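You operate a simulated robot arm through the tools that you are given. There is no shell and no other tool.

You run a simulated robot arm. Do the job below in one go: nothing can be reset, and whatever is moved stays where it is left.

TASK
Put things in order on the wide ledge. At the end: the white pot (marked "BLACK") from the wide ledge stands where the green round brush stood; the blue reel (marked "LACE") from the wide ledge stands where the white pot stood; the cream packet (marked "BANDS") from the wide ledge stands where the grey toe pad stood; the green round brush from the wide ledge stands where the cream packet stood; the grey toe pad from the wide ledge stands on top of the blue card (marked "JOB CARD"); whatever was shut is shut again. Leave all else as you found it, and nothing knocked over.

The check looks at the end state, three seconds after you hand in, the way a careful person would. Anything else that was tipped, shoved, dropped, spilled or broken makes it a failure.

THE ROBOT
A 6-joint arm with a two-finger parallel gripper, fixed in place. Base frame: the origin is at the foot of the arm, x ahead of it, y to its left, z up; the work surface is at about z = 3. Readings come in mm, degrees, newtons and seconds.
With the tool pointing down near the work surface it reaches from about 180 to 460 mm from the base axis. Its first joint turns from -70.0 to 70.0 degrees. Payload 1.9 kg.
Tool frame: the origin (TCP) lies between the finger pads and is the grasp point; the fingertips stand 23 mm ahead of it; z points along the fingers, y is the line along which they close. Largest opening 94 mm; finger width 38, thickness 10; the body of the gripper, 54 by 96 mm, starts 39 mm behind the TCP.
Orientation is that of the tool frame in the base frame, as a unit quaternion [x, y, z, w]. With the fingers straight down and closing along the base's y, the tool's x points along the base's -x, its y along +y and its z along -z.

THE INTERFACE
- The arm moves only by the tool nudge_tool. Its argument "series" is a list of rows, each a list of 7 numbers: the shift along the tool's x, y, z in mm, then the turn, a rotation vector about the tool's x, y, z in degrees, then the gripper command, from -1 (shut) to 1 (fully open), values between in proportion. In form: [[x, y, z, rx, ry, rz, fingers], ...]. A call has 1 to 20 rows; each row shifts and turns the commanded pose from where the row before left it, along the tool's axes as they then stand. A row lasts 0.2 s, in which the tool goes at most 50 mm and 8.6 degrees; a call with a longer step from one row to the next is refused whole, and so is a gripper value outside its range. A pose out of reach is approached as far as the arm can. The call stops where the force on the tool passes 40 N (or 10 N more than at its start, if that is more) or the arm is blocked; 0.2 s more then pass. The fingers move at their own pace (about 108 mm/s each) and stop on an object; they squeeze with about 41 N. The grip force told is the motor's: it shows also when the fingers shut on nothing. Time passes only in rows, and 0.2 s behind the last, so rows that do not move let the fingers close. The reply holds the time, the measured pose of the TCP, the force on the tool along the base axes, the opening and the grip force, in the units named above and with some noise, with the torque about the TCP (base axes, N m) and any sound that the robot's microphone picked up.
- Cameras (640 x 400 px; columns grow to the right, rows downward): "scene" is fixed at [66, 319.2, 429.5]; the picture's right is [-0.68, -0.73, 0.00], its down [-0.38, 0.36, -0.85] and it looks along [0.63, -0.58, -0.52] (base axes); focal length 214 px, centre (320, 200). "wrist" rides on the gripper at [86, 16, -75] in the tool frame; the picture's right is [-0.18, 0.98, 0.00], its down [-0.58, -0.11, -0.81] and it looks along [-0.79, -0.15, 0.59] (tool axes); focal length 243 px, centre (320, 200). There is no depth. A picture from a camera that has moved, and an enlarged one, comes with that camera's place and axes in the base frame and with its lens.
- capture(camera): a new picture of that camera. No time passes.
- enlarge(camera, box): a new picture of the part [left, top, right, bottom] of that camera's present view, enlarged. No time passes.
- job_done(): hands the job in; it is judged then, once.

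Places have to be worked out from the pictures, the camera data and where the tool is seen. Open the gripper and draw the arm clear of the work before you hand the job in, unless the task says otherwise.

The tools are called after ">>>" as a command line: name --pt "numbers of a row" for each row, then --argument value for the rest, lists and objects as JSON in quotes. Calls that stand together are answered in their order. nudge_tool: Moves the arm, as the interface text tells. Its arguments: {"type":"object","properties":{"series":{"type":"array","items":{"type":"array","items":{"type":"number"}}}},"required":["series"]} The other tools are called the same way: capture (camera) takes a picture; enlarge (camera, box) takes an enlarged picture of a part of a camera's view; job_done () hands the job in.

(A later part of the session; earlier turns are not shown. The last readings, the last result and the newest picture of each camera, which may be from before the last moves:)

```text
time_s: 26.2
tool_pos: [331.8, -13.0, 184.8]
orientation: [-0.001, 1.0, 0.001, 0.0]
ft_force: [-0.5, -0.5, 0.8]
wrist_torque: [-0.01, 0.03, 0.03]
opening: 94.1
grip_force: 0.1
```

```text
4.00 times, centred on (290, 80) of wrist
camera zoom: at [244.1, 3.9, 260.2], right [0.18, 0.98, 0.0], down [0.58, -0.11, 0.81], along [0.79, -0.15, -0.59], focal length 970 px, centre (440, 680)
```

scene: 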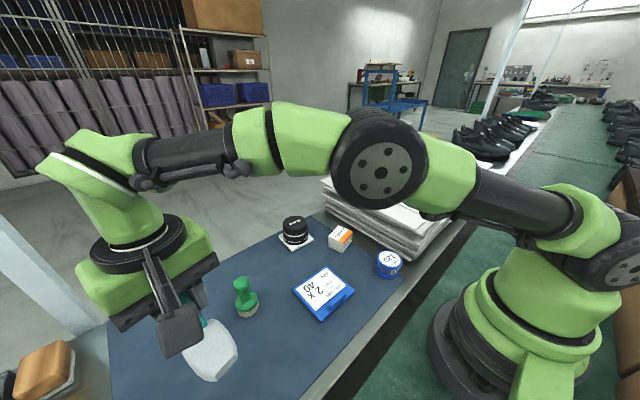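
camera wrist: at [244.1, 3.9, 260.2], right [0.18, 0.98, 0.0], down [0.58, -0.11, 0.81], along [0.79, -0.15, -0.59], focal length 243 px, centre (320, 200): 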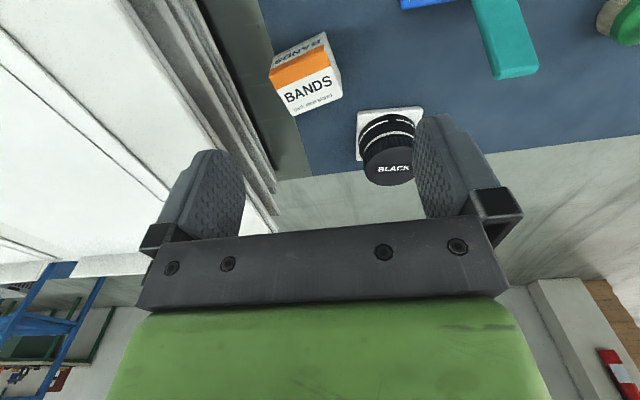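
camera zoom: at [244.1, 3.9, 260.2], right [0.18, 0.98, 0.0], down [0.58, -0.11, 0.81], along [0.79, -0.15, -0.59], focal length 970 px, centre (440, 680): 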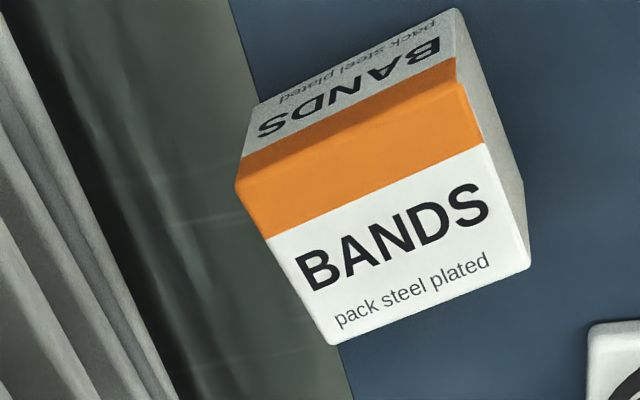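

Packet top measures 54×44 mm centred near (359,-28.5), yaw ≈12°. I'll align above it and descend part way.

>>> nudge_tool --pt "-27.2 -15.5 0 0 0 -6 1" --pt "0 0 0 0 0 -6 1" --pt "0 0 25 0 0 0 1" --pt "0 0 25 0 0 0 1" --pt "0 0 25 0 0 0 1" --pt "0 0 0 0 0 0 1"

>>> capture --camera "wrist"

>>> enlarge --camera "scene" --box '[260, 160, 440, 280]'

```text
time_s: 27.6
tool_pos: [358.5, -27.8, 108.6]
orientation: [-0.103, 0.995, 0.001, 0.0]
ft_force: [-0.1, -0.9, 0.4]
wrist_torque: [0.02, 0.01, 0.0]
opening: 93.7
grip_force: 0.0
```

```text
taken
camera wrist: at [269.9, -29.2, 182.3], right [-0.02, 1.0, 0.0], down [0.59, 0.01, 0.81], along [0.81, 0.02, -0.59], focal length 243 px, centre (320, 200)
```

wrist: 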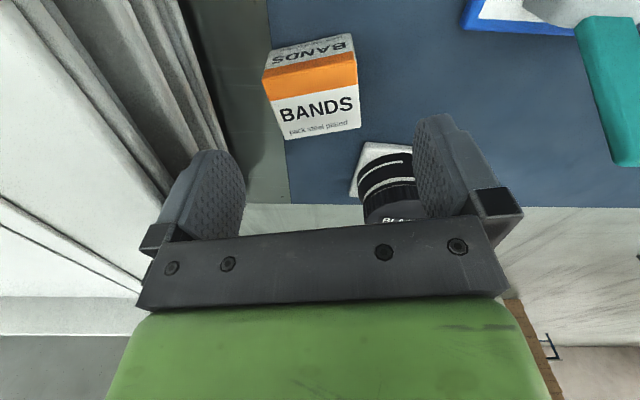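

```text
3.33 times, centred on (350, 220) of scene
camera zoom: at [66.0, 319.2, 429.5], right [-0.68, -0.73, 0.0], down [-0.38, 0.36, -0.85], along [0.63, -0.58, -0.52], focal length 715 px, centre (220, 133)
```

zoom: 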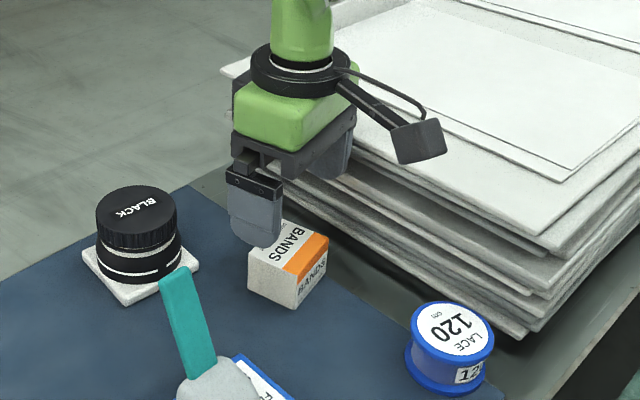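

Packet centre averages to (358.2,-29). I'll narrow the opening to about 74 mm to stay well away from the board stack, then lower to grasp height.

>>> nudge_tool --pt "0 -1.2 0 0 0 0 0.57" --pt "0 0 20 0 0 0 0.57" --pt "0 0 20 0 0 0 0.57" --pt "0 0 18 0 0 0 0.57" --pt "0 0 12 0 0 0 0.57" --pt "0 0 6 0 0 0 0.57" --pt "0 0 0 0 0 0 0.57"

>>> capture --camera "wrist"

>>> enlarge --camera "scene" --box '[280, 180, 400, 270]'

```text
time_s: 29.2
tool_pos: [360.8, -29.7, 31.1]
orientation: [-0.104, 0.995, 0.001, 0.0]
ft_force: [-1.0, -0.3, -0.3]
wrist_torque: [0.03, 0.0, -0.04]
opening: 73.9
grip_force: 0.1
```

```text
taken
camera wrist: at [271.7, -31.3, 105.9], right [-0.02, 1.0, 0.0], down [0.59, 0.01, 0.81], along [0.81, 0.02, -0.59], focal length 243 px, centre (320, 200)
```

wrist: 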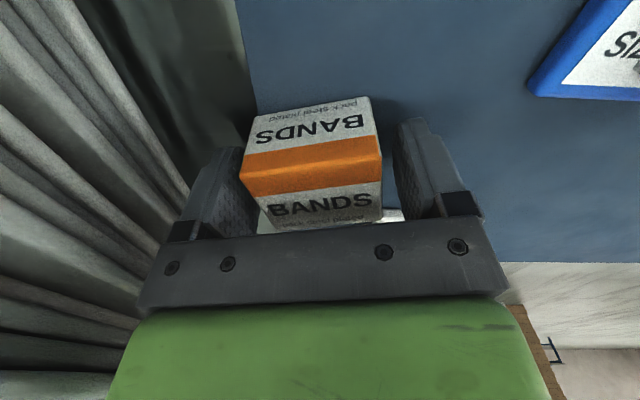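

```text
4.44 times, centred on (340, 225) of scene
camera zoom: at [66.0, 319.2, 429.5], right [-0.68, -0.73, 0.0], down [-0.38, 0.36, -0.85], along [0.63, -0.58, -0.52], focal length 953 px, centre (231, 89)
```

zoom: 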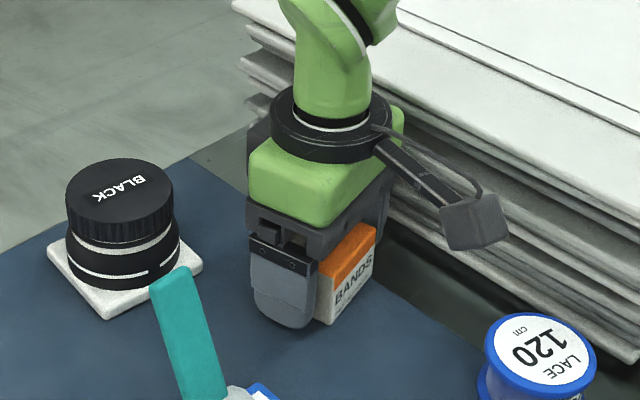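

Packet sits between the fingers, no contact. Closing now.

>>> nudge_tool --pt "0 0 0 0 0 0 0.3" --pt "0 0 0 0 0 0 0.1" --pt "0 0 0 0 0 0 -1" --pt "0 0 0 0 0 0 -1" --pt "0 0 0 0 0 0 -1"

>>> capture --camera "wrist"

```text
time_s: 30.4
tool_pos: [359.8, -29.1, 30.9]
orientation: [-0.104, 0.995, 0.001, 0.0]
ft_force: [0.2, 1.0, -0.7]
wrist_torque: [0.0, 0.01, 0.02]
opening: 55.4
grip_force: 41.0
```

```text
taken
camera wrist: at [271.6, -31.4, 106.1], right [-0.02, 1.0, 0.0], down [0.59, 0.01, 0.81], along [0.81, 0.02, -0.59], focal length 243 px, centre (320, 200)
```

wrist: 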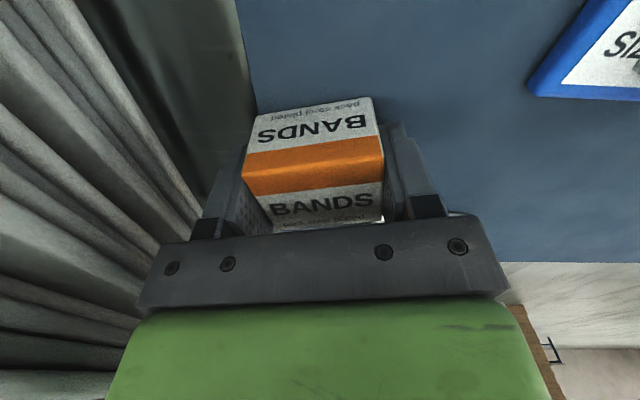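

Gripped at 55 mm width (packet was at about (358.5,-29)). I'll lift high enough to clear the pad's handle and brush.

>>> nudge_tool --pt "0 0 -6 0 0 0 -1" --pt "0 0 -14 0 0 0 -1" --pt "0 0 -25 0 0 0 -1" --pt "0 0 -25 0 0 0 -1" --pt "0 0 -30 0 0 0 -1" --pt "0 0 -30 0 0 0 -1" --pt "0 0 -30 0 0 0 -1" --pt "0 0 0 0 0 0 -1"

>>> enlarge --camera "scene" --box '[240, 130, 440, 280]'

```text
time_s: 32.2
tool_pos: [358.7, -27.6, 193.6]
orientation: [-0.105, 0.995, 0.001, 0.0]
ft_force: [-0.4, 0.6, -0.8]
wrist_torque: [0.01, 0.02, 0.02]
opening: 55.5
grip_force: 41.1
```

```text
2.67 times, centred on (340, 205) of scene
camera zoom: at [66.0, 319.2, 429.5], right [-0.68, -0.73, 0.0], down [-0.38, 0.36, -0.85], along [0.63, -0.58, -0.52], focal length 572 px, centre (267, 187)
```

zoom: 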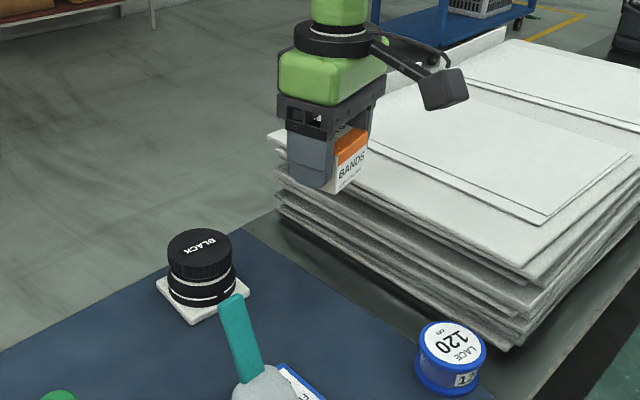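

Packet is up and clear. Carrying it across at z≈193 to the toe pad's former place.

>>> nudge_tool --pt "3.88 41.3 0 0 0 0 -1" --pt "3.88 41.3 0 0 0 0 -1" --pt "3.88 41.3 0 0 0 0 -1" --pt "3.88 41.3 0 0 0 0 -1" --pt "3.88 41.3 0 0 0 0 -1" --pt "3.88 41.3 0 0 0 0 -1" --pt "3.88 41.3 0 0 0 0 -1" --pt "3.88 41.3 0 0 0 0 -1" --pt "3.88 41.3 0 0 0 0 -1" --pt "0 0 0 0 0 0 -1"

>>> capture --camera "wrist"

>>> capture --camera "scene"

```text
time_s: 34.4
tool_pos: [246.5, 327.7, 193.8]
orientation: [-0.104, 0.995, 0.001, 0.0]
ft_force: [0.1, -0.4, -1.4]
wrist_torque: [0.01, 0.01, -0.01]
opening: 55.7
grip_force: 40.6
```

```text
taken
camera wrist: at [158.9, 325.4, 268.2], right [-0.02, 1.0, 0.0], down [0.59, 0.01, 0.81], along [0.81, 0.02, -0.59], focal length 243 px, centre (320, 200)
```

wrist: 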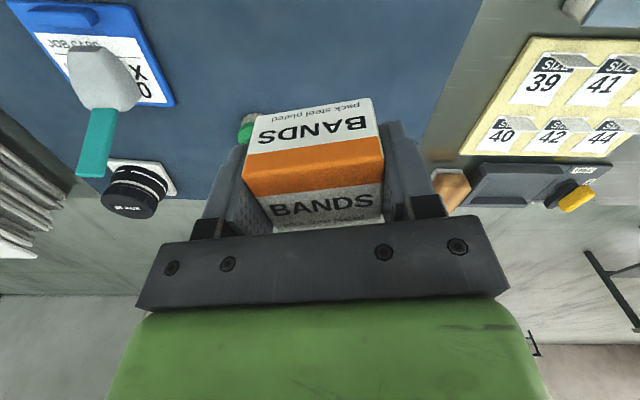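

```text
taken
```

scene: 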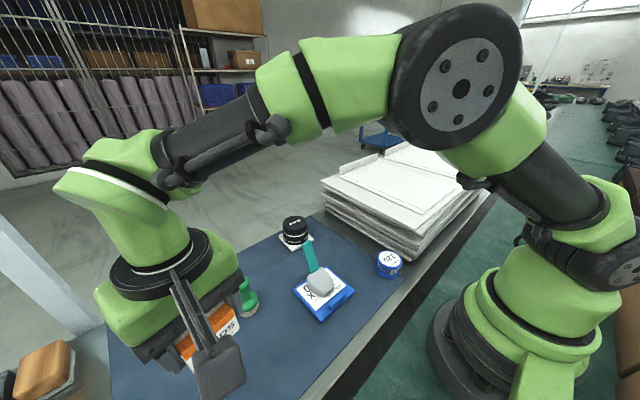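

Over the pad's old place (246.5,327.7). Lowering to about 10 mm above the mat, then I'll feel for contact.

>>> nudge_tool --pt "0 0 30 0 0 0 -1" --pt "0 0 30 0 0 0 -1" --pt "0 0 30 0 0 0 -1" --pt "0 0 30 0 0 0 -1" --pt "0 0 20 0 0 0 -1" --pt "0 0 14 0 0 0 -1" --pt "0 0 0 0 0 0 -1"

>>> capture --camera "wrist"

```text
time_s: 36.0
tool_pos: [250.4, 328.3, 35.5]
orientation: [-0.104, 0.995, 0.001, 0.0]
ft_force: [-0.5, -0.1, -1.3]
wrist_torque: [0.0, -0.03, 0.02]
opening: 55.6
grip_force: 41.2
```

```text
taken
camera wrist: at [161.4, 326.2, 110.1], right [-0.02, 1.0, 0.0], down [0.59, 0.01, 0.81], along [0.81, 0.02, -0.59], focal length 243 px, centre (320, 200)
```

wrist: 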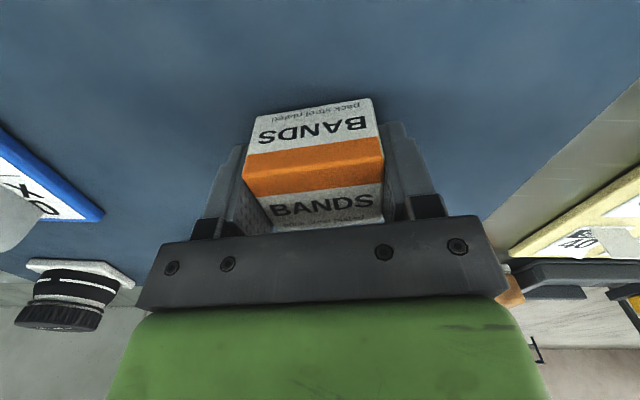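

Slight drift to x≈249.5; I'll correct 2 mm and lower the last few millimetres gently.

>>> nudge_tool --pt "2 -0.5 2 0 0 0 -1" --pt "0 0 1.5 0 0 0 -1" --pt "0 0 0 0 0 0 -1"

```text
time_s: 36.8
tool_pos: [247.5, 326.8, 32.3]
orientation: [-0.105, 0.994, 0.001, -0.001]
ft_force: [0.4, -0.1, -1.6]
wrist_torque: [0.01, -0.01, 0.0]
opening: 55.5
grip_force: 41.0
```

>>> nudge_tool --pt "0 0 0.8 0 0 0 -1" --pt "0 0 0.5 0 0 0 -1" --pt "0 0 0 0 0 0 -1"

```text
time_s: 37.6
tool_pos: [246.7, 326.6, 32.5]
orientation: [-0.104, 0.995, 0.001, 0.0]
ft_force: [0.6, 0.1, -2.5]
wrist_torque: [0.01, 0.01, -0.01]
opening: 55.5
grip_force: 40.4
```

Still no contact (force only the packet's weight). I'll go down another millimetre or so.

>>> nudge_tool --pt "0 0 0.8 0 0 0 -1" --pt "0 0 0 0 0 0 -1"

```text
time_s: 38.2
tool_pos: [246.4, 325.6, 31.7]
orientation: [-0.104, 0.995, 0.001, 0.0]
ft_force: [0.4, -0.5, 6.2]
wrist_torque: [-0.24, -0.04, 0.01]
opening: 55.4
grip_force: 40.9
```

Contact with about 6 N: the packet rests on the mat. I'll open to a modest width and rise clear.

>>> nudge_tool --pt "0 0 0 0 0 0 0.25" --pt "0 0 0 0 0 0 0.5" --pt "0 0 0 0 0 0 0.6" --pt "0 0 -10 0 0 0 0.6" --pt "0 0 -25 0 0 0 0.6" --pt "0 0 -30 0 0 0 0.6" --pt "0 0 -30 0 0 0 0.6" --pt "0 0 -30 0 0 0 0.6" --pt "0 0 -25 0 0 0 0.6" --pt "0 0 0 0 0 0 0.6"

>>> capture --camera "wrist"

>>> capture --camera "scene"

```text
time_s: 40.4
tool_pos: [248.2, 326.9, 180.0]
orientation: [-0.104, 0.995, 0.0, 0.0]
ft_force: [0.1, -0.3, -0.1]
wrist_torque: [-0.03, -0.01, -0.03]
opening: 75.2
grip_force: 0.0
```

```text
taken
camera wrist: at [159.1, 324.1, 255.3], right [-0.02, 1.0, 0.0], down [0.59, 0.01, 0.81], along [0.81, 0.02, -0.59], focal length 243 px, centre (320, 200)
```

wrist: 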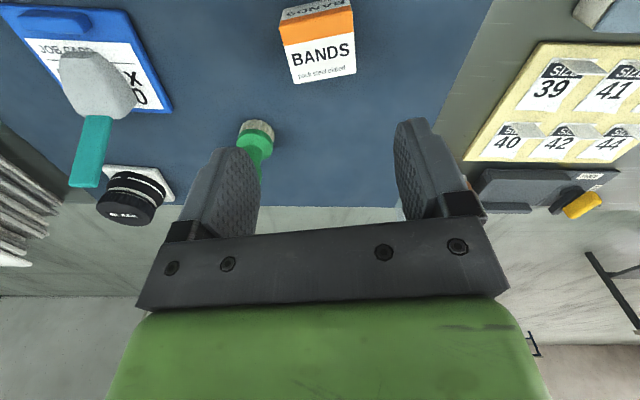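

```text
taken
```

scene: 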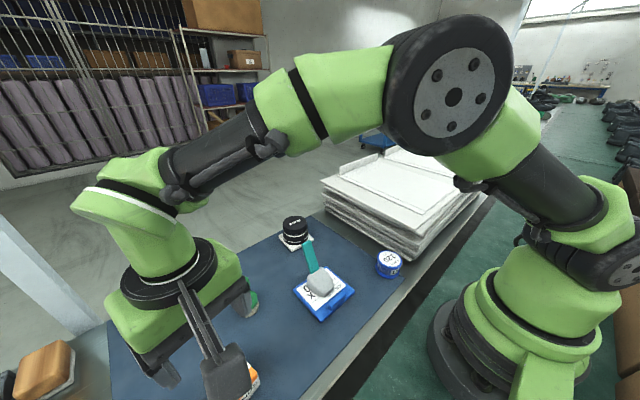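

The packet stands upright where the pad was. Now I'll move to view the brush squarely between the fingers.

>>> nudge_tool --pt "-10.9 -32 0 0 0 0 0.6" --pt "-10.9 -32 0 0 0 0 0.6" --pt "-10.9 -32 0 0 0 0 0.6" --pt "0 0 0 0 0 0 0.6"

>>> capture --camera "wrist"

>>> enlarge --camera "wrist" --box '[260, 60, 400, 180]'

>>> enlarge --camera "scene" --box '[160, 260, 320, 400]'

```text
time_s: 41.4
tool_pos: [297.2, 242.9, 182.1]
orientation: [-0.105, 0.995, 0.0, 0.0]
ft_force: [0.6, 0.1, 0.5]
wrist_torque: [0.0, 0.01, 0.0]
opening: 75.4
grip_force: 0.0
```

```text
taken
camera wrist: at [209.0, 239.8, 257.4], right [-0.02, 1.0, 0.0], down [0.59, 0.01, 0.81], along [0.81, 0.02, -0.59], focal length 243 px, centre (320, 200)
```

wrist: 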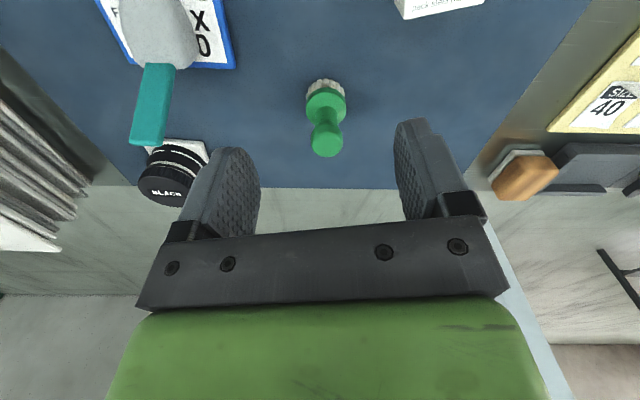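

```text
3.33 times, centred on (330, 120) of wrist
camera zoom: at [209.0, 239.8, 257.4], right [-0.02, 1.0, 0.0], down [0.59, 0.01, 0.81], along [0.81, 0.02, -0.59], focal length 809 px, centre (287, 467)
```

zoom: 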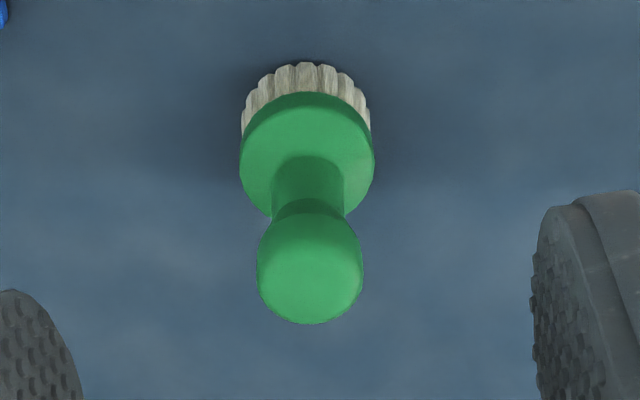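

```text
2.86 times, centred on (240, 330) of scene
camera zoom: at [66.1, 319.2, 429.5], right [-0.68, -0.73, 0.0], down [-0.38, 0.36, -0.85], along [0.63, -0.58, -0.52], focal length 613 px, centre (549, -171)
```

zoom: 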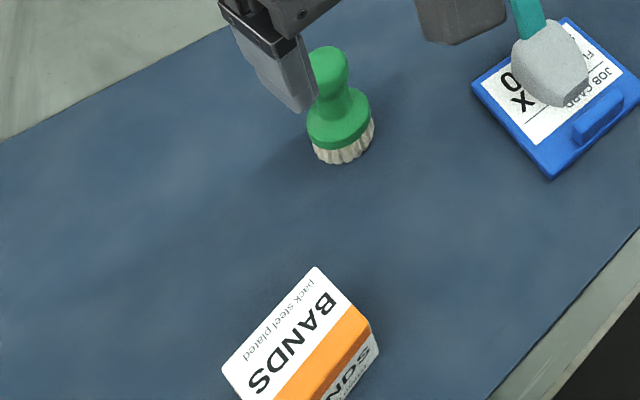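

The brush axis is at (361,250), knob centre z≈77 and top ≈92. I'll go above it and descend to TCP z≈72 to grip the knob.

>>> nudge_tool --pt "-32 -3 0 0 0 0 0.6" --pt "-32 -3 0 0 0 0 0.6" --pt "0 0 30 0 0 0 0.6" --pt "0 0 30 0 0 0 0.6" --pt "0 0 25 0 0 0 0.6" --pt "0 0 15 0 0 0 0.6" --pt "0 0 9 0 0 0 0.6" --pt "0 0 0 0 0 0 0.6"

>>> capture --camera "wrist"

>>> enlarge --camera "scene" --box '[180, 220, 320, 340]'

```text
time_s: 43.2
tool_pos: [362.7, 247.8, 72.5]
orientation: [-0.103, 0.995, 0.001, 0.0]
ft_force: [1.4, -0.1, -0.8]
wrist_torque: [0.02, -0.02, -0.01]
opening: 75.3
grip_force: 0.0
```

```text
taken
camera wrist: at [274.3, 245.1, 147.7], right [-0.02, 1.0, 0.0], down [0.59, 0.01, 0.81], along [0.81, 0.02, -0.59], focal length 243 px, centre (320, 200)
```

wrist: 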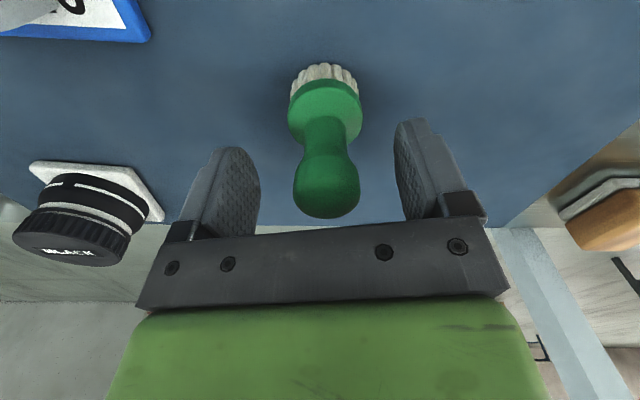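

```text
3.33 times, centred on (250, 280) of scene
camera zoom: at [66.0, 319.2, 429.5], right [-0.68, -0.73, 0.0], down [-0.38, 0.36, -0.85], along [0.63, -0.58, -0.52], focal length 715 px, centre (553, -67)
```

zoom: 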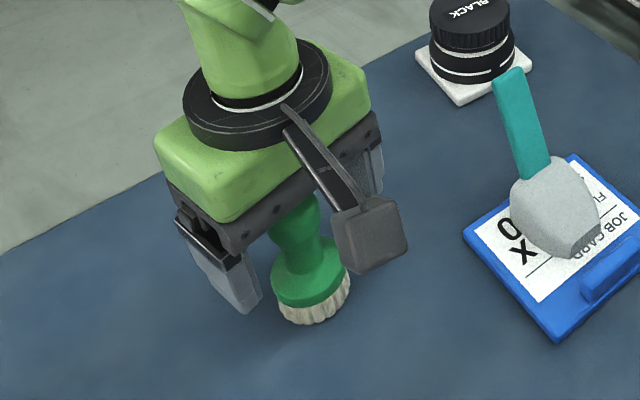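

Knob is about 2.5–3 mm to the tool's +y; I'll correct that and close.

>>> nudge_tool --pt "0 2.7 0 0 0 0 0.4" --pt "0 0 0 0 0 0 -0.1" --pt "0 0 0 0 0 0 -1" --pt "0 0 0 0 0 0 -1" --pt "0 0 0 0 0 0 -1"

>>> capture --camera "wrist"

```text
time_s: 44.4
tool_pos: [363.0, 249.6, 73.2]
orientation: [-0.104, 0.995, 0.001, 0.0]
ft_force: [-0.2, 1.6, 0.9]
wrist_torque: [0.07, 0.0, -0.01]
opening: 28.0
grip_force: 41.3
```

```text
taken
camera wrist: at [273.5, 248.2, 148.2], right [-0.02, 1.0, 0.0], down [0.59, 0.01, 0.81], along [0.81, 0.02, -0.59], focal length 243 px, centre (320, 200)
```

wrist: 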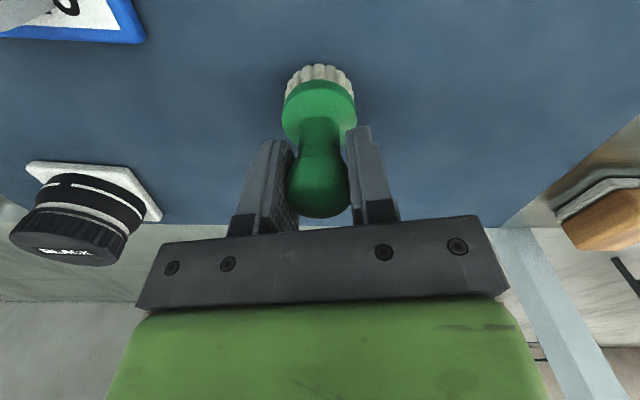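

Brush gripped at 28 mm, upright. Lifting high so its bottom clears the pad's handle tip on the way.

>>> nudge_tool --pt "0 0 -6 0 0 0 -1" --pt "0 0 -14 0 0 0 -1" --pt "0 0 -25 0 0 0 -1" --pt "0 0 -30 0 0 0 -1" --pt "0 0 -30 0 0 0 -1" --pt "0 0 -30 0 0 0 -1" --pt "0 0 0 0 0 0 -1"

>>> capture --camera "wrist"

>>> capture --camera "scene"

```text
time_s: 46.0
tool_pos: [361.0, 248.3, 207.0]
orientation: [-0.105, 0.994, 0.001, 0.0]
ft_force: [0.1, 0.1, -0.1]
wrist_torque: [0.0, -0.01, 0.0]
opening: 27.8
grip_force: 40.8
```

```text
taken
camera wrist: at [272.6, 246.2, 281.3], right [-0.02, 1.0, 0.0], down [0.59, 0.01, 0.81], along [0.81, 0.02, -0.59], focal length 243 px, centre (320, 200)
```

wrist: 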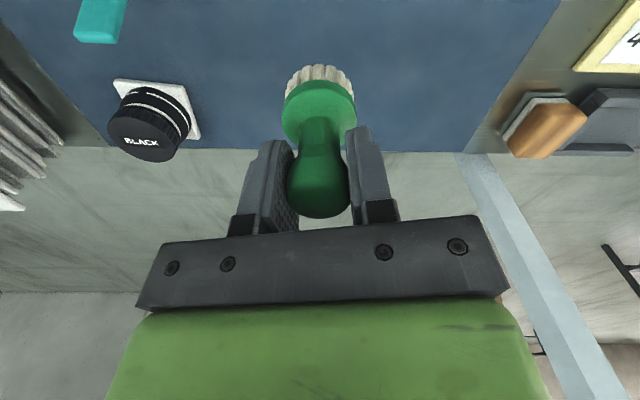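

```text
taken
```

scene: 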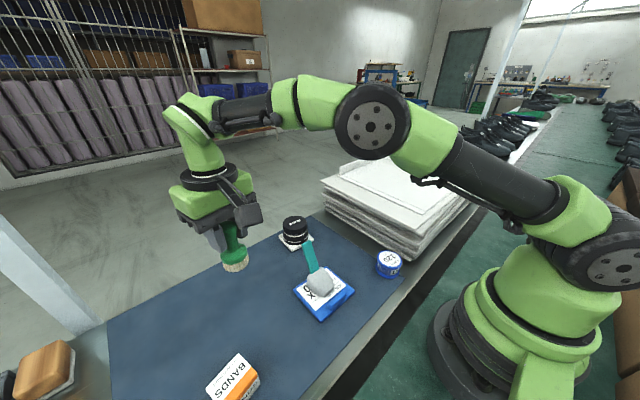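

Brush is hanging straight. Carrying it across at z≈207 to the packet's former place.

>>> nudge_tool --pt "8.45 -38.7 0 0 0 0 -1" --pt "8.45 -38.7 0 0 0 0 -1" --pt "8.45 -38.7 0 0 0 0 -1" --pt "8.45 -38.7 0 0 0 0 -1" --pt "8.45 -38.7 0 0 0 0 -1" --pt "8.45 -38.7 0 0 0 0 -1" --pt "8.45 -38.7 0 0 0 0 -1" --pt "0 0 0 0 0 0 -1"

>>> enlarge --camera "scene" --box '[240, 120, 440, 300]'

>>> capture --camera "wrist"

```text
time_s: 47.8
tool_pos: [362.6, -27.2, 209.4]
orientation: [-0.104, 0.995, 0.001, 0.0]
ft_force: [-0.6, -0.8, 0.4]
wrist_torque: [0.05, -0.01, 0.0]
opening: 27.6
grip_force: 41.6
```

```text
2.22 times, centred on (340, 210) of scene
camera zoom: at [66.1, 319.2, 429.5], right [-0.68, -0.73, 0.0], down [-0.38, 0.36, -0.85], along [0.63, -0.58, -0.52], focal length 477 px, centre (276, 178)
```

zoom: 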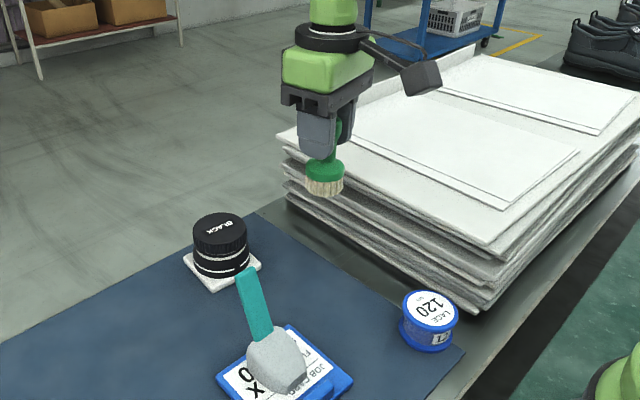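

```text
taken
camera wrist: at [274.4, -29.5, 283.4], right [-0.02, 1.0, 0.0], down [0.59, 0.01, 0.81], along [0.81, 0.02, -0.59], focal length 243 px, centre (320, 200)
```

wrist: 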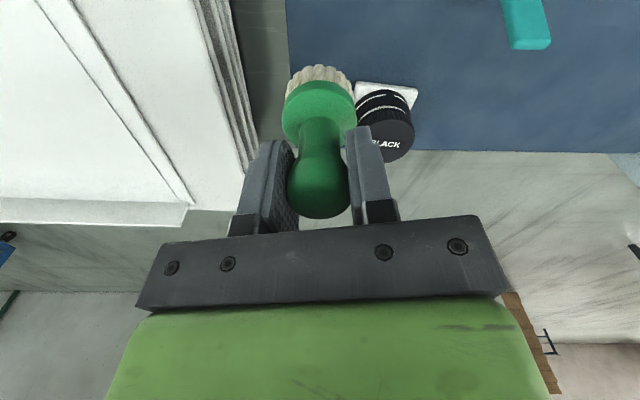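

Over the packet's place. I'll lower to about 8 mm above the mat and check the position.

>>> nudge_tool --pt "0 0 30 0 0 0 -1" --pt "0 0 30 0 0 0 -1" --pt "0 0 30 0 0 0 -1" --pt "0 0 22 0 0 0 -1" --pt "0 0 14 0 0 0 -1" --pt "0 0 0 0 0 0 -1"

>>> capture --camera "wrist"

>>> enlarge --camera "scene" --box '[280, 180, 400, 270]'

```text
time_s: 49.2
tool_pos: [362.5, -27.7, 79.3]
orientation: [-0.104, 0.995, 0.001, 0.0]
ft_force: [-0.6, -0.1, -1.1]
wrist_torque: [0.02, -0.02, -0.02]
opening: 27.7
grip_force: 41.3
```

```text
taken
camera wrist: at [273.0, -28.9, 153.6], right [-0.02, 1.0, 0.0], down [0.59, 0.01, 0.81], along [0.81, 0.02, -0.59], focal length 243 px, centre (320, 200)
```

wrist: 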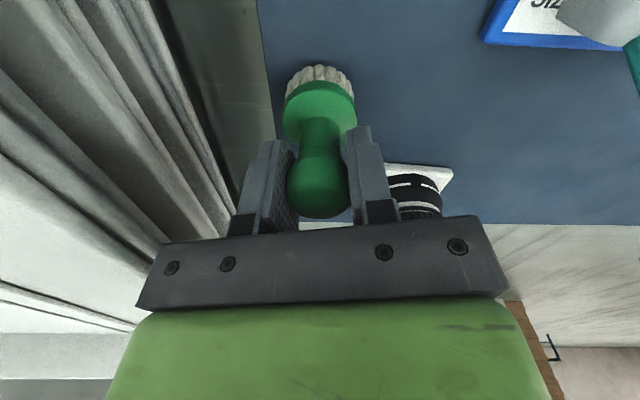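

```text
4.44 times, centred on (340, 225) of scene
camera zoom: at [66.0, 319.2, 429.5], right [-0.68, -0.73, 0.0], down [-0.38, 0.36, -0.85], along [0.63, -0.58, -0.52], focal length 953 px, centre (231, 89)
```

zoom: 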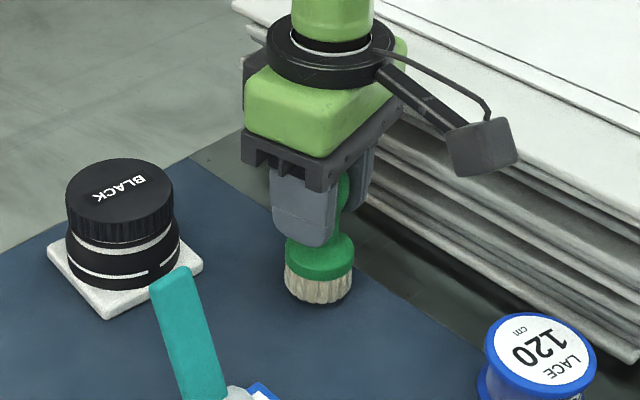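

Reading (362.5,-27.7); I'll trim 2 mm back and 1 mm toward -y, then lower until the bristles touch.

>>> nudge_tool --pt "2 -0.8 3 0 0 0 -1" --pt "0 0 2 0 0 0 -1" --pt "0 0 0 0 0 0 -1"

```text
time_s: 50.0
tool_pos: [358.4, -27.3, 75.7]
orientation: [-0.103, 0.995, 0.0, 0.001]
ft_force: [0.6, -0.2, -0.8]
wrist_torque: [-0.03, -0.01, -0.03]
opening: 27.9
grip_force: 41.5
```

Not yet touching (no upward force). Continuing down by about 1.5 mm.

>>> nudge_tool --pt "0 -0.6 0.8 0 0 0 -1" --pt "0 0 0.7 0 0 0 -1" --pt "0 0 0 0 0 0 -1"

```text
time_s: 50.8
tool_pos: [358.2, -30.2, 75.0]
orientation: [-0.103, 0.995, 0.001, 0.0]
ft_force: [0.4, 0.1, -0.4]
wrist_torque: [0.0, 0.0, 0.01]
opening: 27.6
grip_force: 41.3
```

Still free. Another small step down.

>>> nudge_tool --pt "0 0 0.8 0 0 0 -1" --pt "0 0 0.5 0 0 0 -1" --pt "0 0 0 0 0 0 -1"

```text
time_s: 51.6
tool_pos: [357.2, -28.4, 74.1]
orientation: [-0.104, 0.995, 0.001, 0.0]
ft_force: [0.2, -1.0, -0.6]
wrist_torque: [0.02, 0.05, 0.0]
opening: 27.8
grip_force: 40.8
```

Grasp height was about 72.8, so contact should be near; one more small step.

>>> nudge_tool --pt "0 0 0.7 0 0 0 -1" --pt "0 0 0.5 0 0 0 -1" --pt "0 0 0 0 0 0 -1"

```text
time_s: 52.5
tool_pos: [358.9, -29.9, 73.6]
orientation: [-0.103, 0.995, 0.001, 0.001]
ft_force: [-3.7, 0.1, 8.0]
wrist_torque: [-0.1, 0.14, -0.06]
opening: 27.9
grip_force: 40.9
stopped in row 3: the force on the tool passed its limit at 41 N (the readings are from after the stop); the commanded pose is now the measured one
```

Touchdown felt; residual load is 8 N. I'll check the brush is upright before releasing.

>>> enlarge --camera "scene" --box '[280, 180, 400, 270]'

>>> capture --camera "wrist"

```text
4.44 times, centred on (340, 225) of scene
camera zoom: at [66.0, 319.2, 429.5], right [-0.68, -0.73, 0.0], down [-0.38, 0.36, -0.85], along [0.63, -0.58, -0.52], focal length 953 px, centre (231, 89)
```

zoom: 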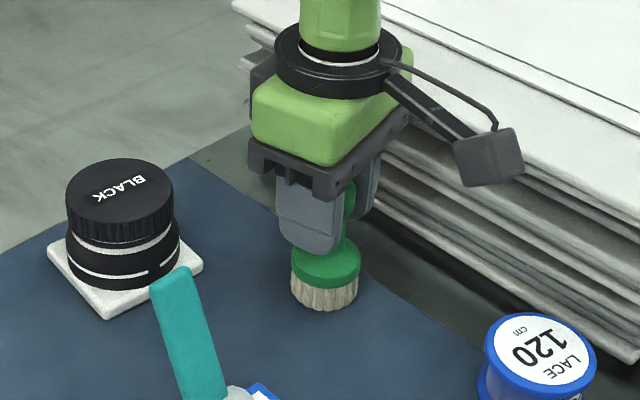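

```text
taken
camera wrist: at [269.7, -31.5, 147.9], right [-0.02, 1.0, 0.0], down [0.59, 0.01, 0.81], along [0.81, 0.02, -0.59], focal length 243 px, centre (320, 200)
```

wrist: 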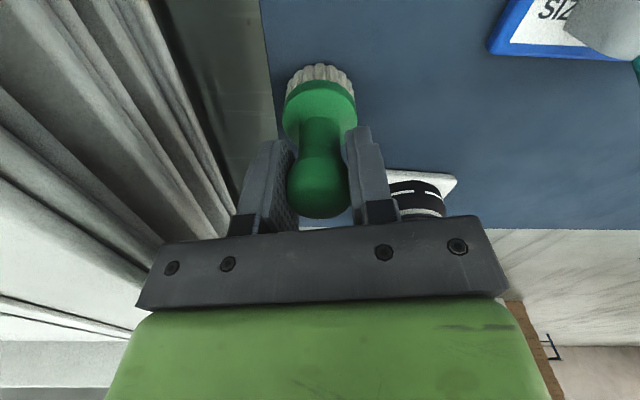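

Brush is upright on the mat. Opening to about 65 mm and rising straight up.

>>> nudge_tool --pt "0 0 0 0 0 0 -0.1" --pt "0 0 0 0 0 0 0.4" --pt "0 0 0 0 0 0 0.4" --pt "0 0 -10 0 0 0 0.4" --pt "0 0 -25 0 0 0 0.4" --pt "0 0 -30 0 0 0 0.4" --pt "0 0 -30 0 0 0 0.4" --pt "0 0 -20 0 0 0 0.4" --pt "0 0 0 0 0 0 0.4"

>>> enlarge --camera "scene" --box '[260, 160, 420, 280]'

>>> capture --camera "wrist"

```text
time_s: 54.5
tool_pos: [358.6, -29.5, 188.9]
orientation: [-0.104, 0.995, 0.001, 0.002]
ft_force: [0.3, -0.8, 0.2]
wrist_torque: [0.02, 0.0, 0.01]
opening: 65.9
grip_force: 0.1
```

```text
3.33 times, centred on (340, 220) of scene
camera zoom: at [66.0, 319.2, 429.5], right [-0.68, -0.73, 0.0], down [-0.38, 0.36, -0.85], along [0.63, -0.58, -0.52], focal length 715 px, centre (253, 133)
```

zoom: 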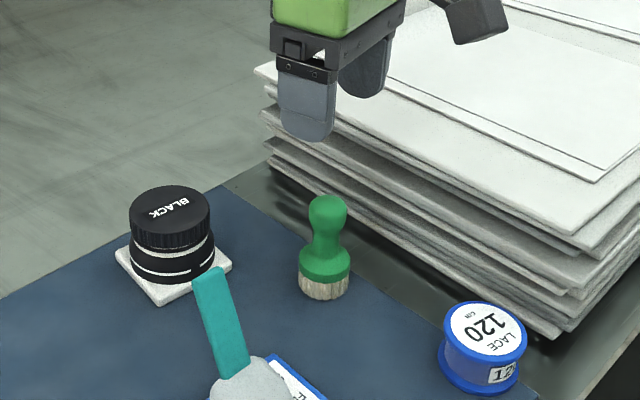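

```text
taken
camera wrist: at [270.0, -33.3, 263.4], right [-0.02, 1.0, 0.0], down [0.59, 0.01, 0.81], along [0.81, 0.02, -0.59], focal length 243 px, centre (320, 200)
```

wrist: 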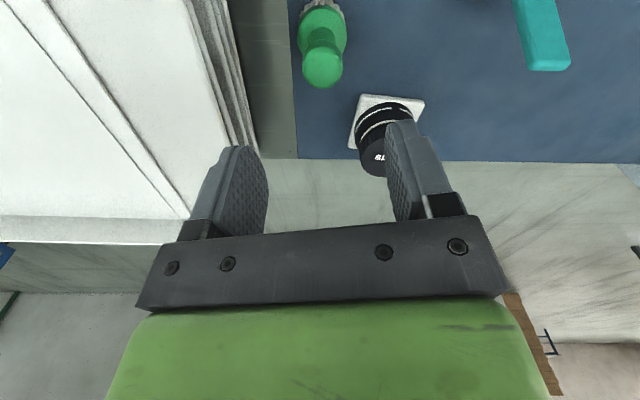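

Brush stands where the packet was. Next the pot: I'll turn to yaw 0, open fully and look at it from the front.

>>> nudge_tool --pt "0 0 0 0 0 6 1" --pt "0 0 0 0 0 6 1" --pt "-2 40 0 0 0 0 1" --pt "-2 40 0 0 0 0 1" --pt "0 0 0 0 0 0 1"

>>> capture --camera "wrist"

>>> enlarge --camera "wrist" --box '[270, 70, 400, 170]'

```text
time_s: 55.7
tool_pos: [360.8, 48.9, 188.8]
orientation: [0.001, 1.0, 0.001, 0.001]
ft_force: [-0.5, 1.8, 0.5]
wrist_torque: [0.03, 0.02, 0.03]
opening: 93.8
grip_force: 0.1
```

```text
taken
camera wrist: at [274.4, 65.4, 263.4], right [0.19, 0.98, 0.0], down [0.58, -0.11, 0.81], along [0.79, -0.15, -0.59], focal length 243 px, centre (320, 200)
```

wrist: 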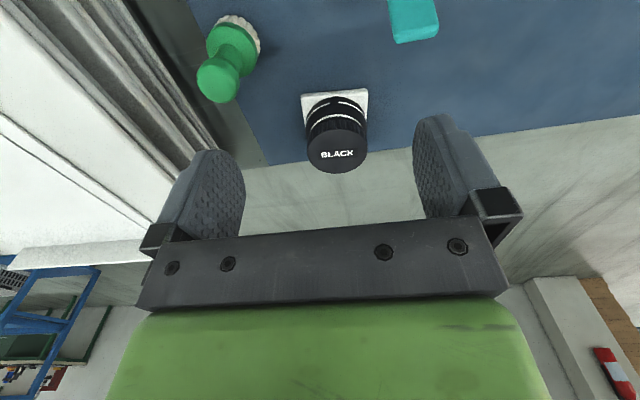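

```text
4.00 times, centred on (335, 120) of wrist
camera zoom: at [274.4, 65.4, 263.4], right [0.19, 0.98, 0.0], down [0.58, -0.11, 0.81], along [0.79, -0.15, -0.59], focal length 970 px, centre (260, 520)
```

zoom: 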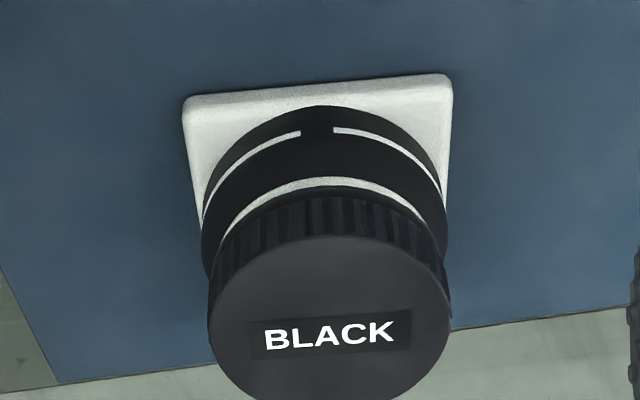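

The pot's foot measures ~75 mm centred near (458.5,50), body ≈72 mm, lid top ≈z 60. I'll use yaw 12° (keeps the camera block away from the pad handle) and approach at z≈130 to test the reach.

>>> nudge_tool --pt "0 0 20 0 0 -6 1" --pt "0 0 20 0 0 -6 1" --pt "-29.4 -5.7 10 0 0 0 1" --pt "-29.4 -5.7 5 0 0 0 1" --pt "-29.4 -5.7 0 0 0 0 1" --pt "0 0 0 0 0 0 1"

>>> capture --camera "wrist"

>>> capture --camera "scene"

```text
time_s: 57.1
tool_pos: [449.5, 51.8, 132.8]
orientation: [-0.104, 0.995, -0.001, 0.001]
ft_force: [0.8, 0.0, 0.5]
wrist_torque: [-0.01, -0.01, 0.02]
opening: 94.1
grip_force: 0.0
```

```text
taken
camera wrist: at [360.8, 50.5, 207.5], right [-0.02, 1.0, 0.0], down [0.59, 0.01, 0.81], along [0.81, 0.02, -0.59], focal length 243 px, centre (320, 200)
```

wrist: 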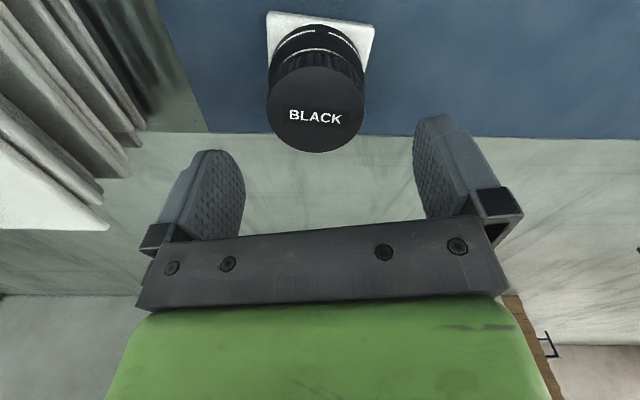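

```text
taken
```

scene: 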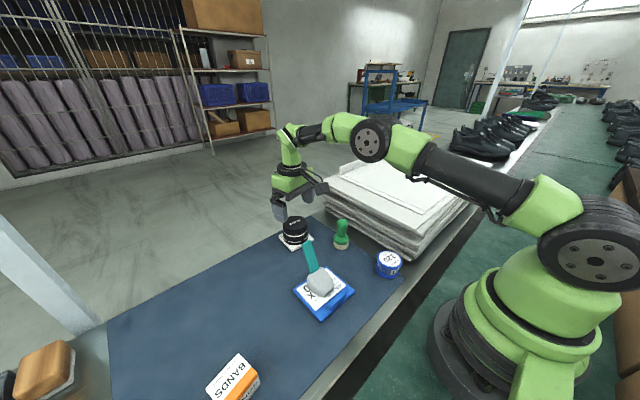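

Reach is fine here; the pot centre shows at (458.6,50.3). I'll shift 3 mm sideways and 2 mm forward, then descend around the pot body to keep fingertips above the square foot.

>>> nudge_tool --pt "-2 -3 0 0 0 0 1" --pt "0 0 25 0 0 0 1" --pt "0 0 25 0 0 0 1" --pt "0 0 20 0 0 0 1" --pt "0 0 15 0 0 0 1" --pt "0 0 8 0 0 0 1" --pt "0 0 0 0 0 0 1"

>>> capture --camera "wrist"

>>> enlarge --camera "scene" --box '[240, 170, 360, 270]'

```text
time_s: 58.7
tool_pos: [455.3, 48.0, 41.4]
orientation: [-0.103, 0.995, 0.001, 0.002]
ft_force: [-0.3, -0.1, -0.1]
wrist_torque: [-0.01, -0.01, 0.01]
opening: 93.9
grip_force: 0.1
```

```text
taken
camera wrist: at [366.1, 45.7, 115.1], right [-0.02, 1.0, 0.0], down [0.59, 0.01, 0.81], along [0.81, 0.02, -0.59], focal length 243 px, centre (320, 200)
```

wrist: 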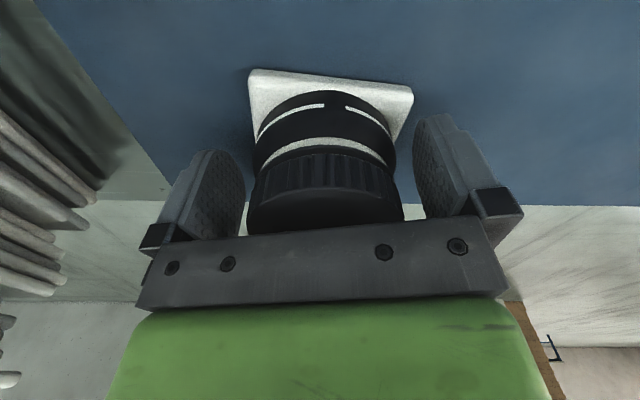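

```text
4.00 times, centred on (300, 220) of scene
camera zoom: at [66.0, 319.2, 429.5], right [-0.68, -0.73, 0.0], down [-0.38, 0.36, -0.85], along [0.63, -0.58, -0.52], focal length 858 px, centre (400, 120)
```

zoom: 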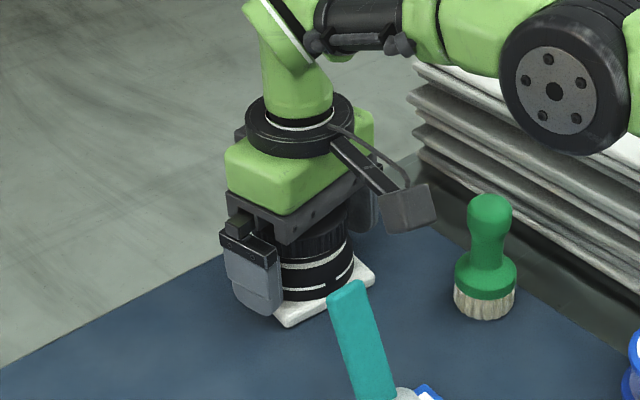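

Pot is centred between the fingers. Lowering 3 mm more and closing on the body.

>>> nudge_tool --pt "0 0.8 3 0 0 0 1" --pt "0 0 0 0 0 0 0.75" --pt "0 0 0 0 0 0 0.5" --pt "0 0 0 0 0 0 -1" --pt "0 0 0 0 0 0 -1" --pt "0 0 0 0 0 0 -1"

>>> capture --camera "wrist"

>>> enlarge --camera "scene" --box '[240, 170, 360, 270]'

```text
time_s: 60.1
tool_pos: [454.3, 49.3, 38.1]
orientation: [-0.103, 0.995, 0.001, 0.002]
ft_force: [-0.7, -5.2, -0.5]
wrist_torque: [-0.07, -0.2, -0.21]
opening: 71.2
grip_force: 40.6
```

```text
taken
camera wrist: at [365.8, 47.2, 112.3], right [-0.02, 1.0, 0.0], down [0.59, 0.01, 0.81], along [0.81, 0.02, -0.59], focal length 243 px, centre (320, 200)
```

wrist: 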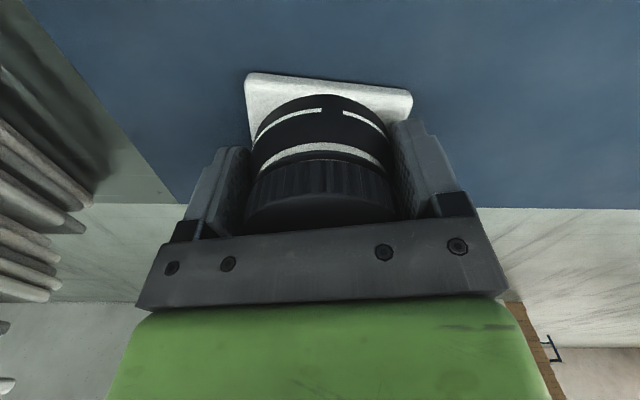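

```text
4.00 times, centred on (300, 220) of scene
camera zoom: at [66.0, 319.2, 429.5], right [-0.68, -0.73, 0.0], down [-0.38, 0.36, -0.85], along [0.63, -0.58, -0.52], focal length 858 px, centre (400, 120)
```

zoom: 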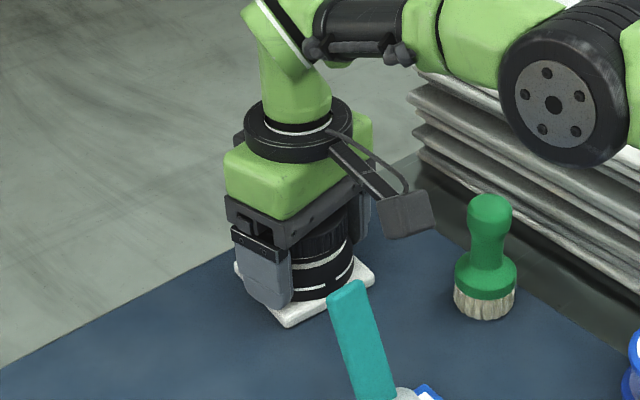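

Gripped at 71 mm. I'll lift just 12 mm first to see whether the square foot comes with the body.

>>> nudge_tool --pt "0 0 -4 0 0 0 -1" --pt "0 0 -8 0 0 0 -1" --pt "0 0 0 0 0 0 -1"

>>> capture --camera "wrist"

>>> enlarge --camera "scene" --box '[240, 170, 360, 270]'

```text
time_s: 60.9
tool_pos: [453.7, 50.2, 48.8]
orientation: [-0.104, 0.995, 0.001, 0.001]
ft_force: [0.0, -0.7, -7.0]
wrist_torque: [-0.04, 0.04, 0.0]
opening: 70.9
grip_force: 41.3
```

```text
taken
camera wrist: at [366.1, 47.6, 124.6], right [-0.02, 1.0, 0.0], down [0.59, 0.01, 0.81], along [0.81, 0.02, -0.59], focal length 243 px, centre (320, 200)
```

wrist: 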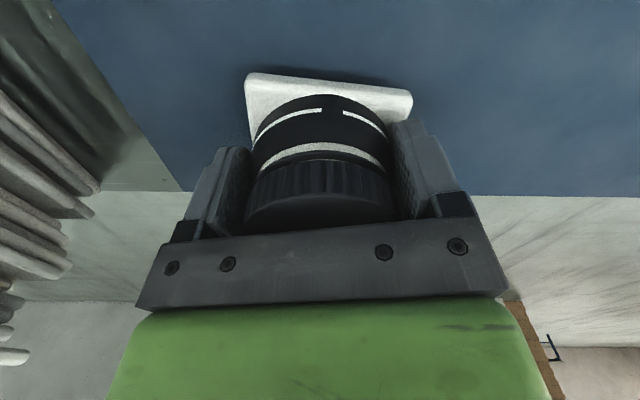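

```text
4.00 times, centred on (300, 220) of scene
camera zoom: at [66.1, 319.2, 429.4], right [-0.68, -0.73, 0.0], down [-0.38, 0.36, -0.85], along [0.63, -0.58, -0.52], focal length 858 px, centre (400, 120)
```

zoom: 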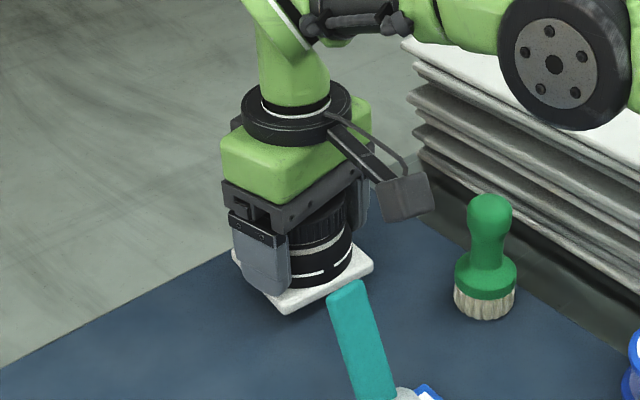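

The foot lifted with the pot (about 7 N total), so it is one piece. Lifting well above the pad handle.

>>> nudge_tool --pt "0 0 -15 0 0 0 -1" --pt "0 0 -25 0 0 0 -1" --pt "0 0 -30 0 0 0 -1" --pt "0 0 -30 0 0 0 -1" --pt "0 0 -25 0 0 0 -1" --pt "0 0 0 0 0 0 -1"

>>> capture --camera "scene"

```text
time_s: 62.3
tool_pos: [455.4, 50.2, 175.3]
orientation: [-0.104, 0.995, 0.002, 0.002]
ft_force: [-0.1, 0.9, -7.0]
wrist_torque: [-0.03, 0.01, 0.03]
opening: 70.8
grip_force: 40.8
```

```text
taken
```

scene: 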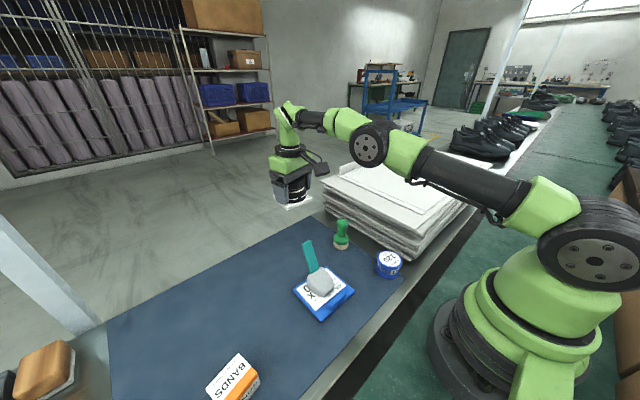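

Carrying the pot to the brush's former place, staying high.

>>> nudge_tool --pt "9 35.9 0 0 0 0 -1" --pt "9 35.9 0 0 0 0 -1" --pt "9 35.9 0 0 0 0 -1" --pt "9 35.9 0 0 0 0 -1" --pt "9 35.9 0 0 0 0 -1" --pt "9 35.9 0 0 0 0 -1" --pt "0 0 0 0 0 0 -1"

>>> capture --camera "wrist"

>>> enlarge --camera "scene" --box '[140, 200, 340, 350]'

```text
time_s: 63.9
tool_pos: [357.0, 250.7, 171.9]
orientation: [-0.104, 0.995, 0.0, 0.001]
ft_force: [-0.4, 0.4, -7.1]
wrist_torque: [0.03, 0.03, -0.02]
opening: 70.9
grip_force: 41.1
```

```text
taken
camera wrist: at [268.6, 248.3, 246.6], right [-0.02, 1.0, 0.0], down [0.59, 0.01, 0.81], along [0.81, 0.02, -0.59], focal length 243 px, centre (320, 200)
```

wrist: 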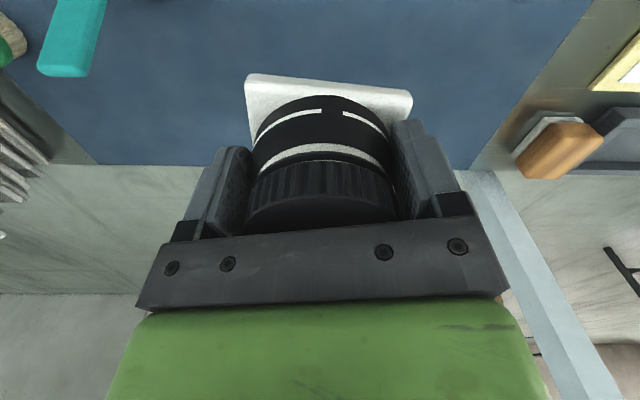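

```text
2.67 times, centred on (240, 275) of scene
camera zoom: at [66.0, 319.2, 429.4], right [-0.68, -0.73, 0.0], down [-0.38, 0.36, -0.85], along [0.63, -0.58, -0.52], focal length 572 px, centre (533, 0)
```

zoom: 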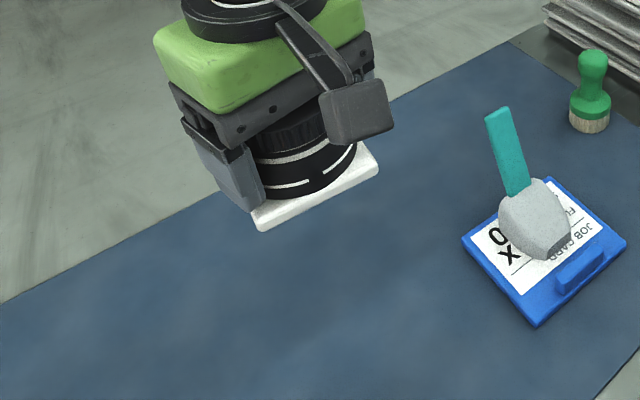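

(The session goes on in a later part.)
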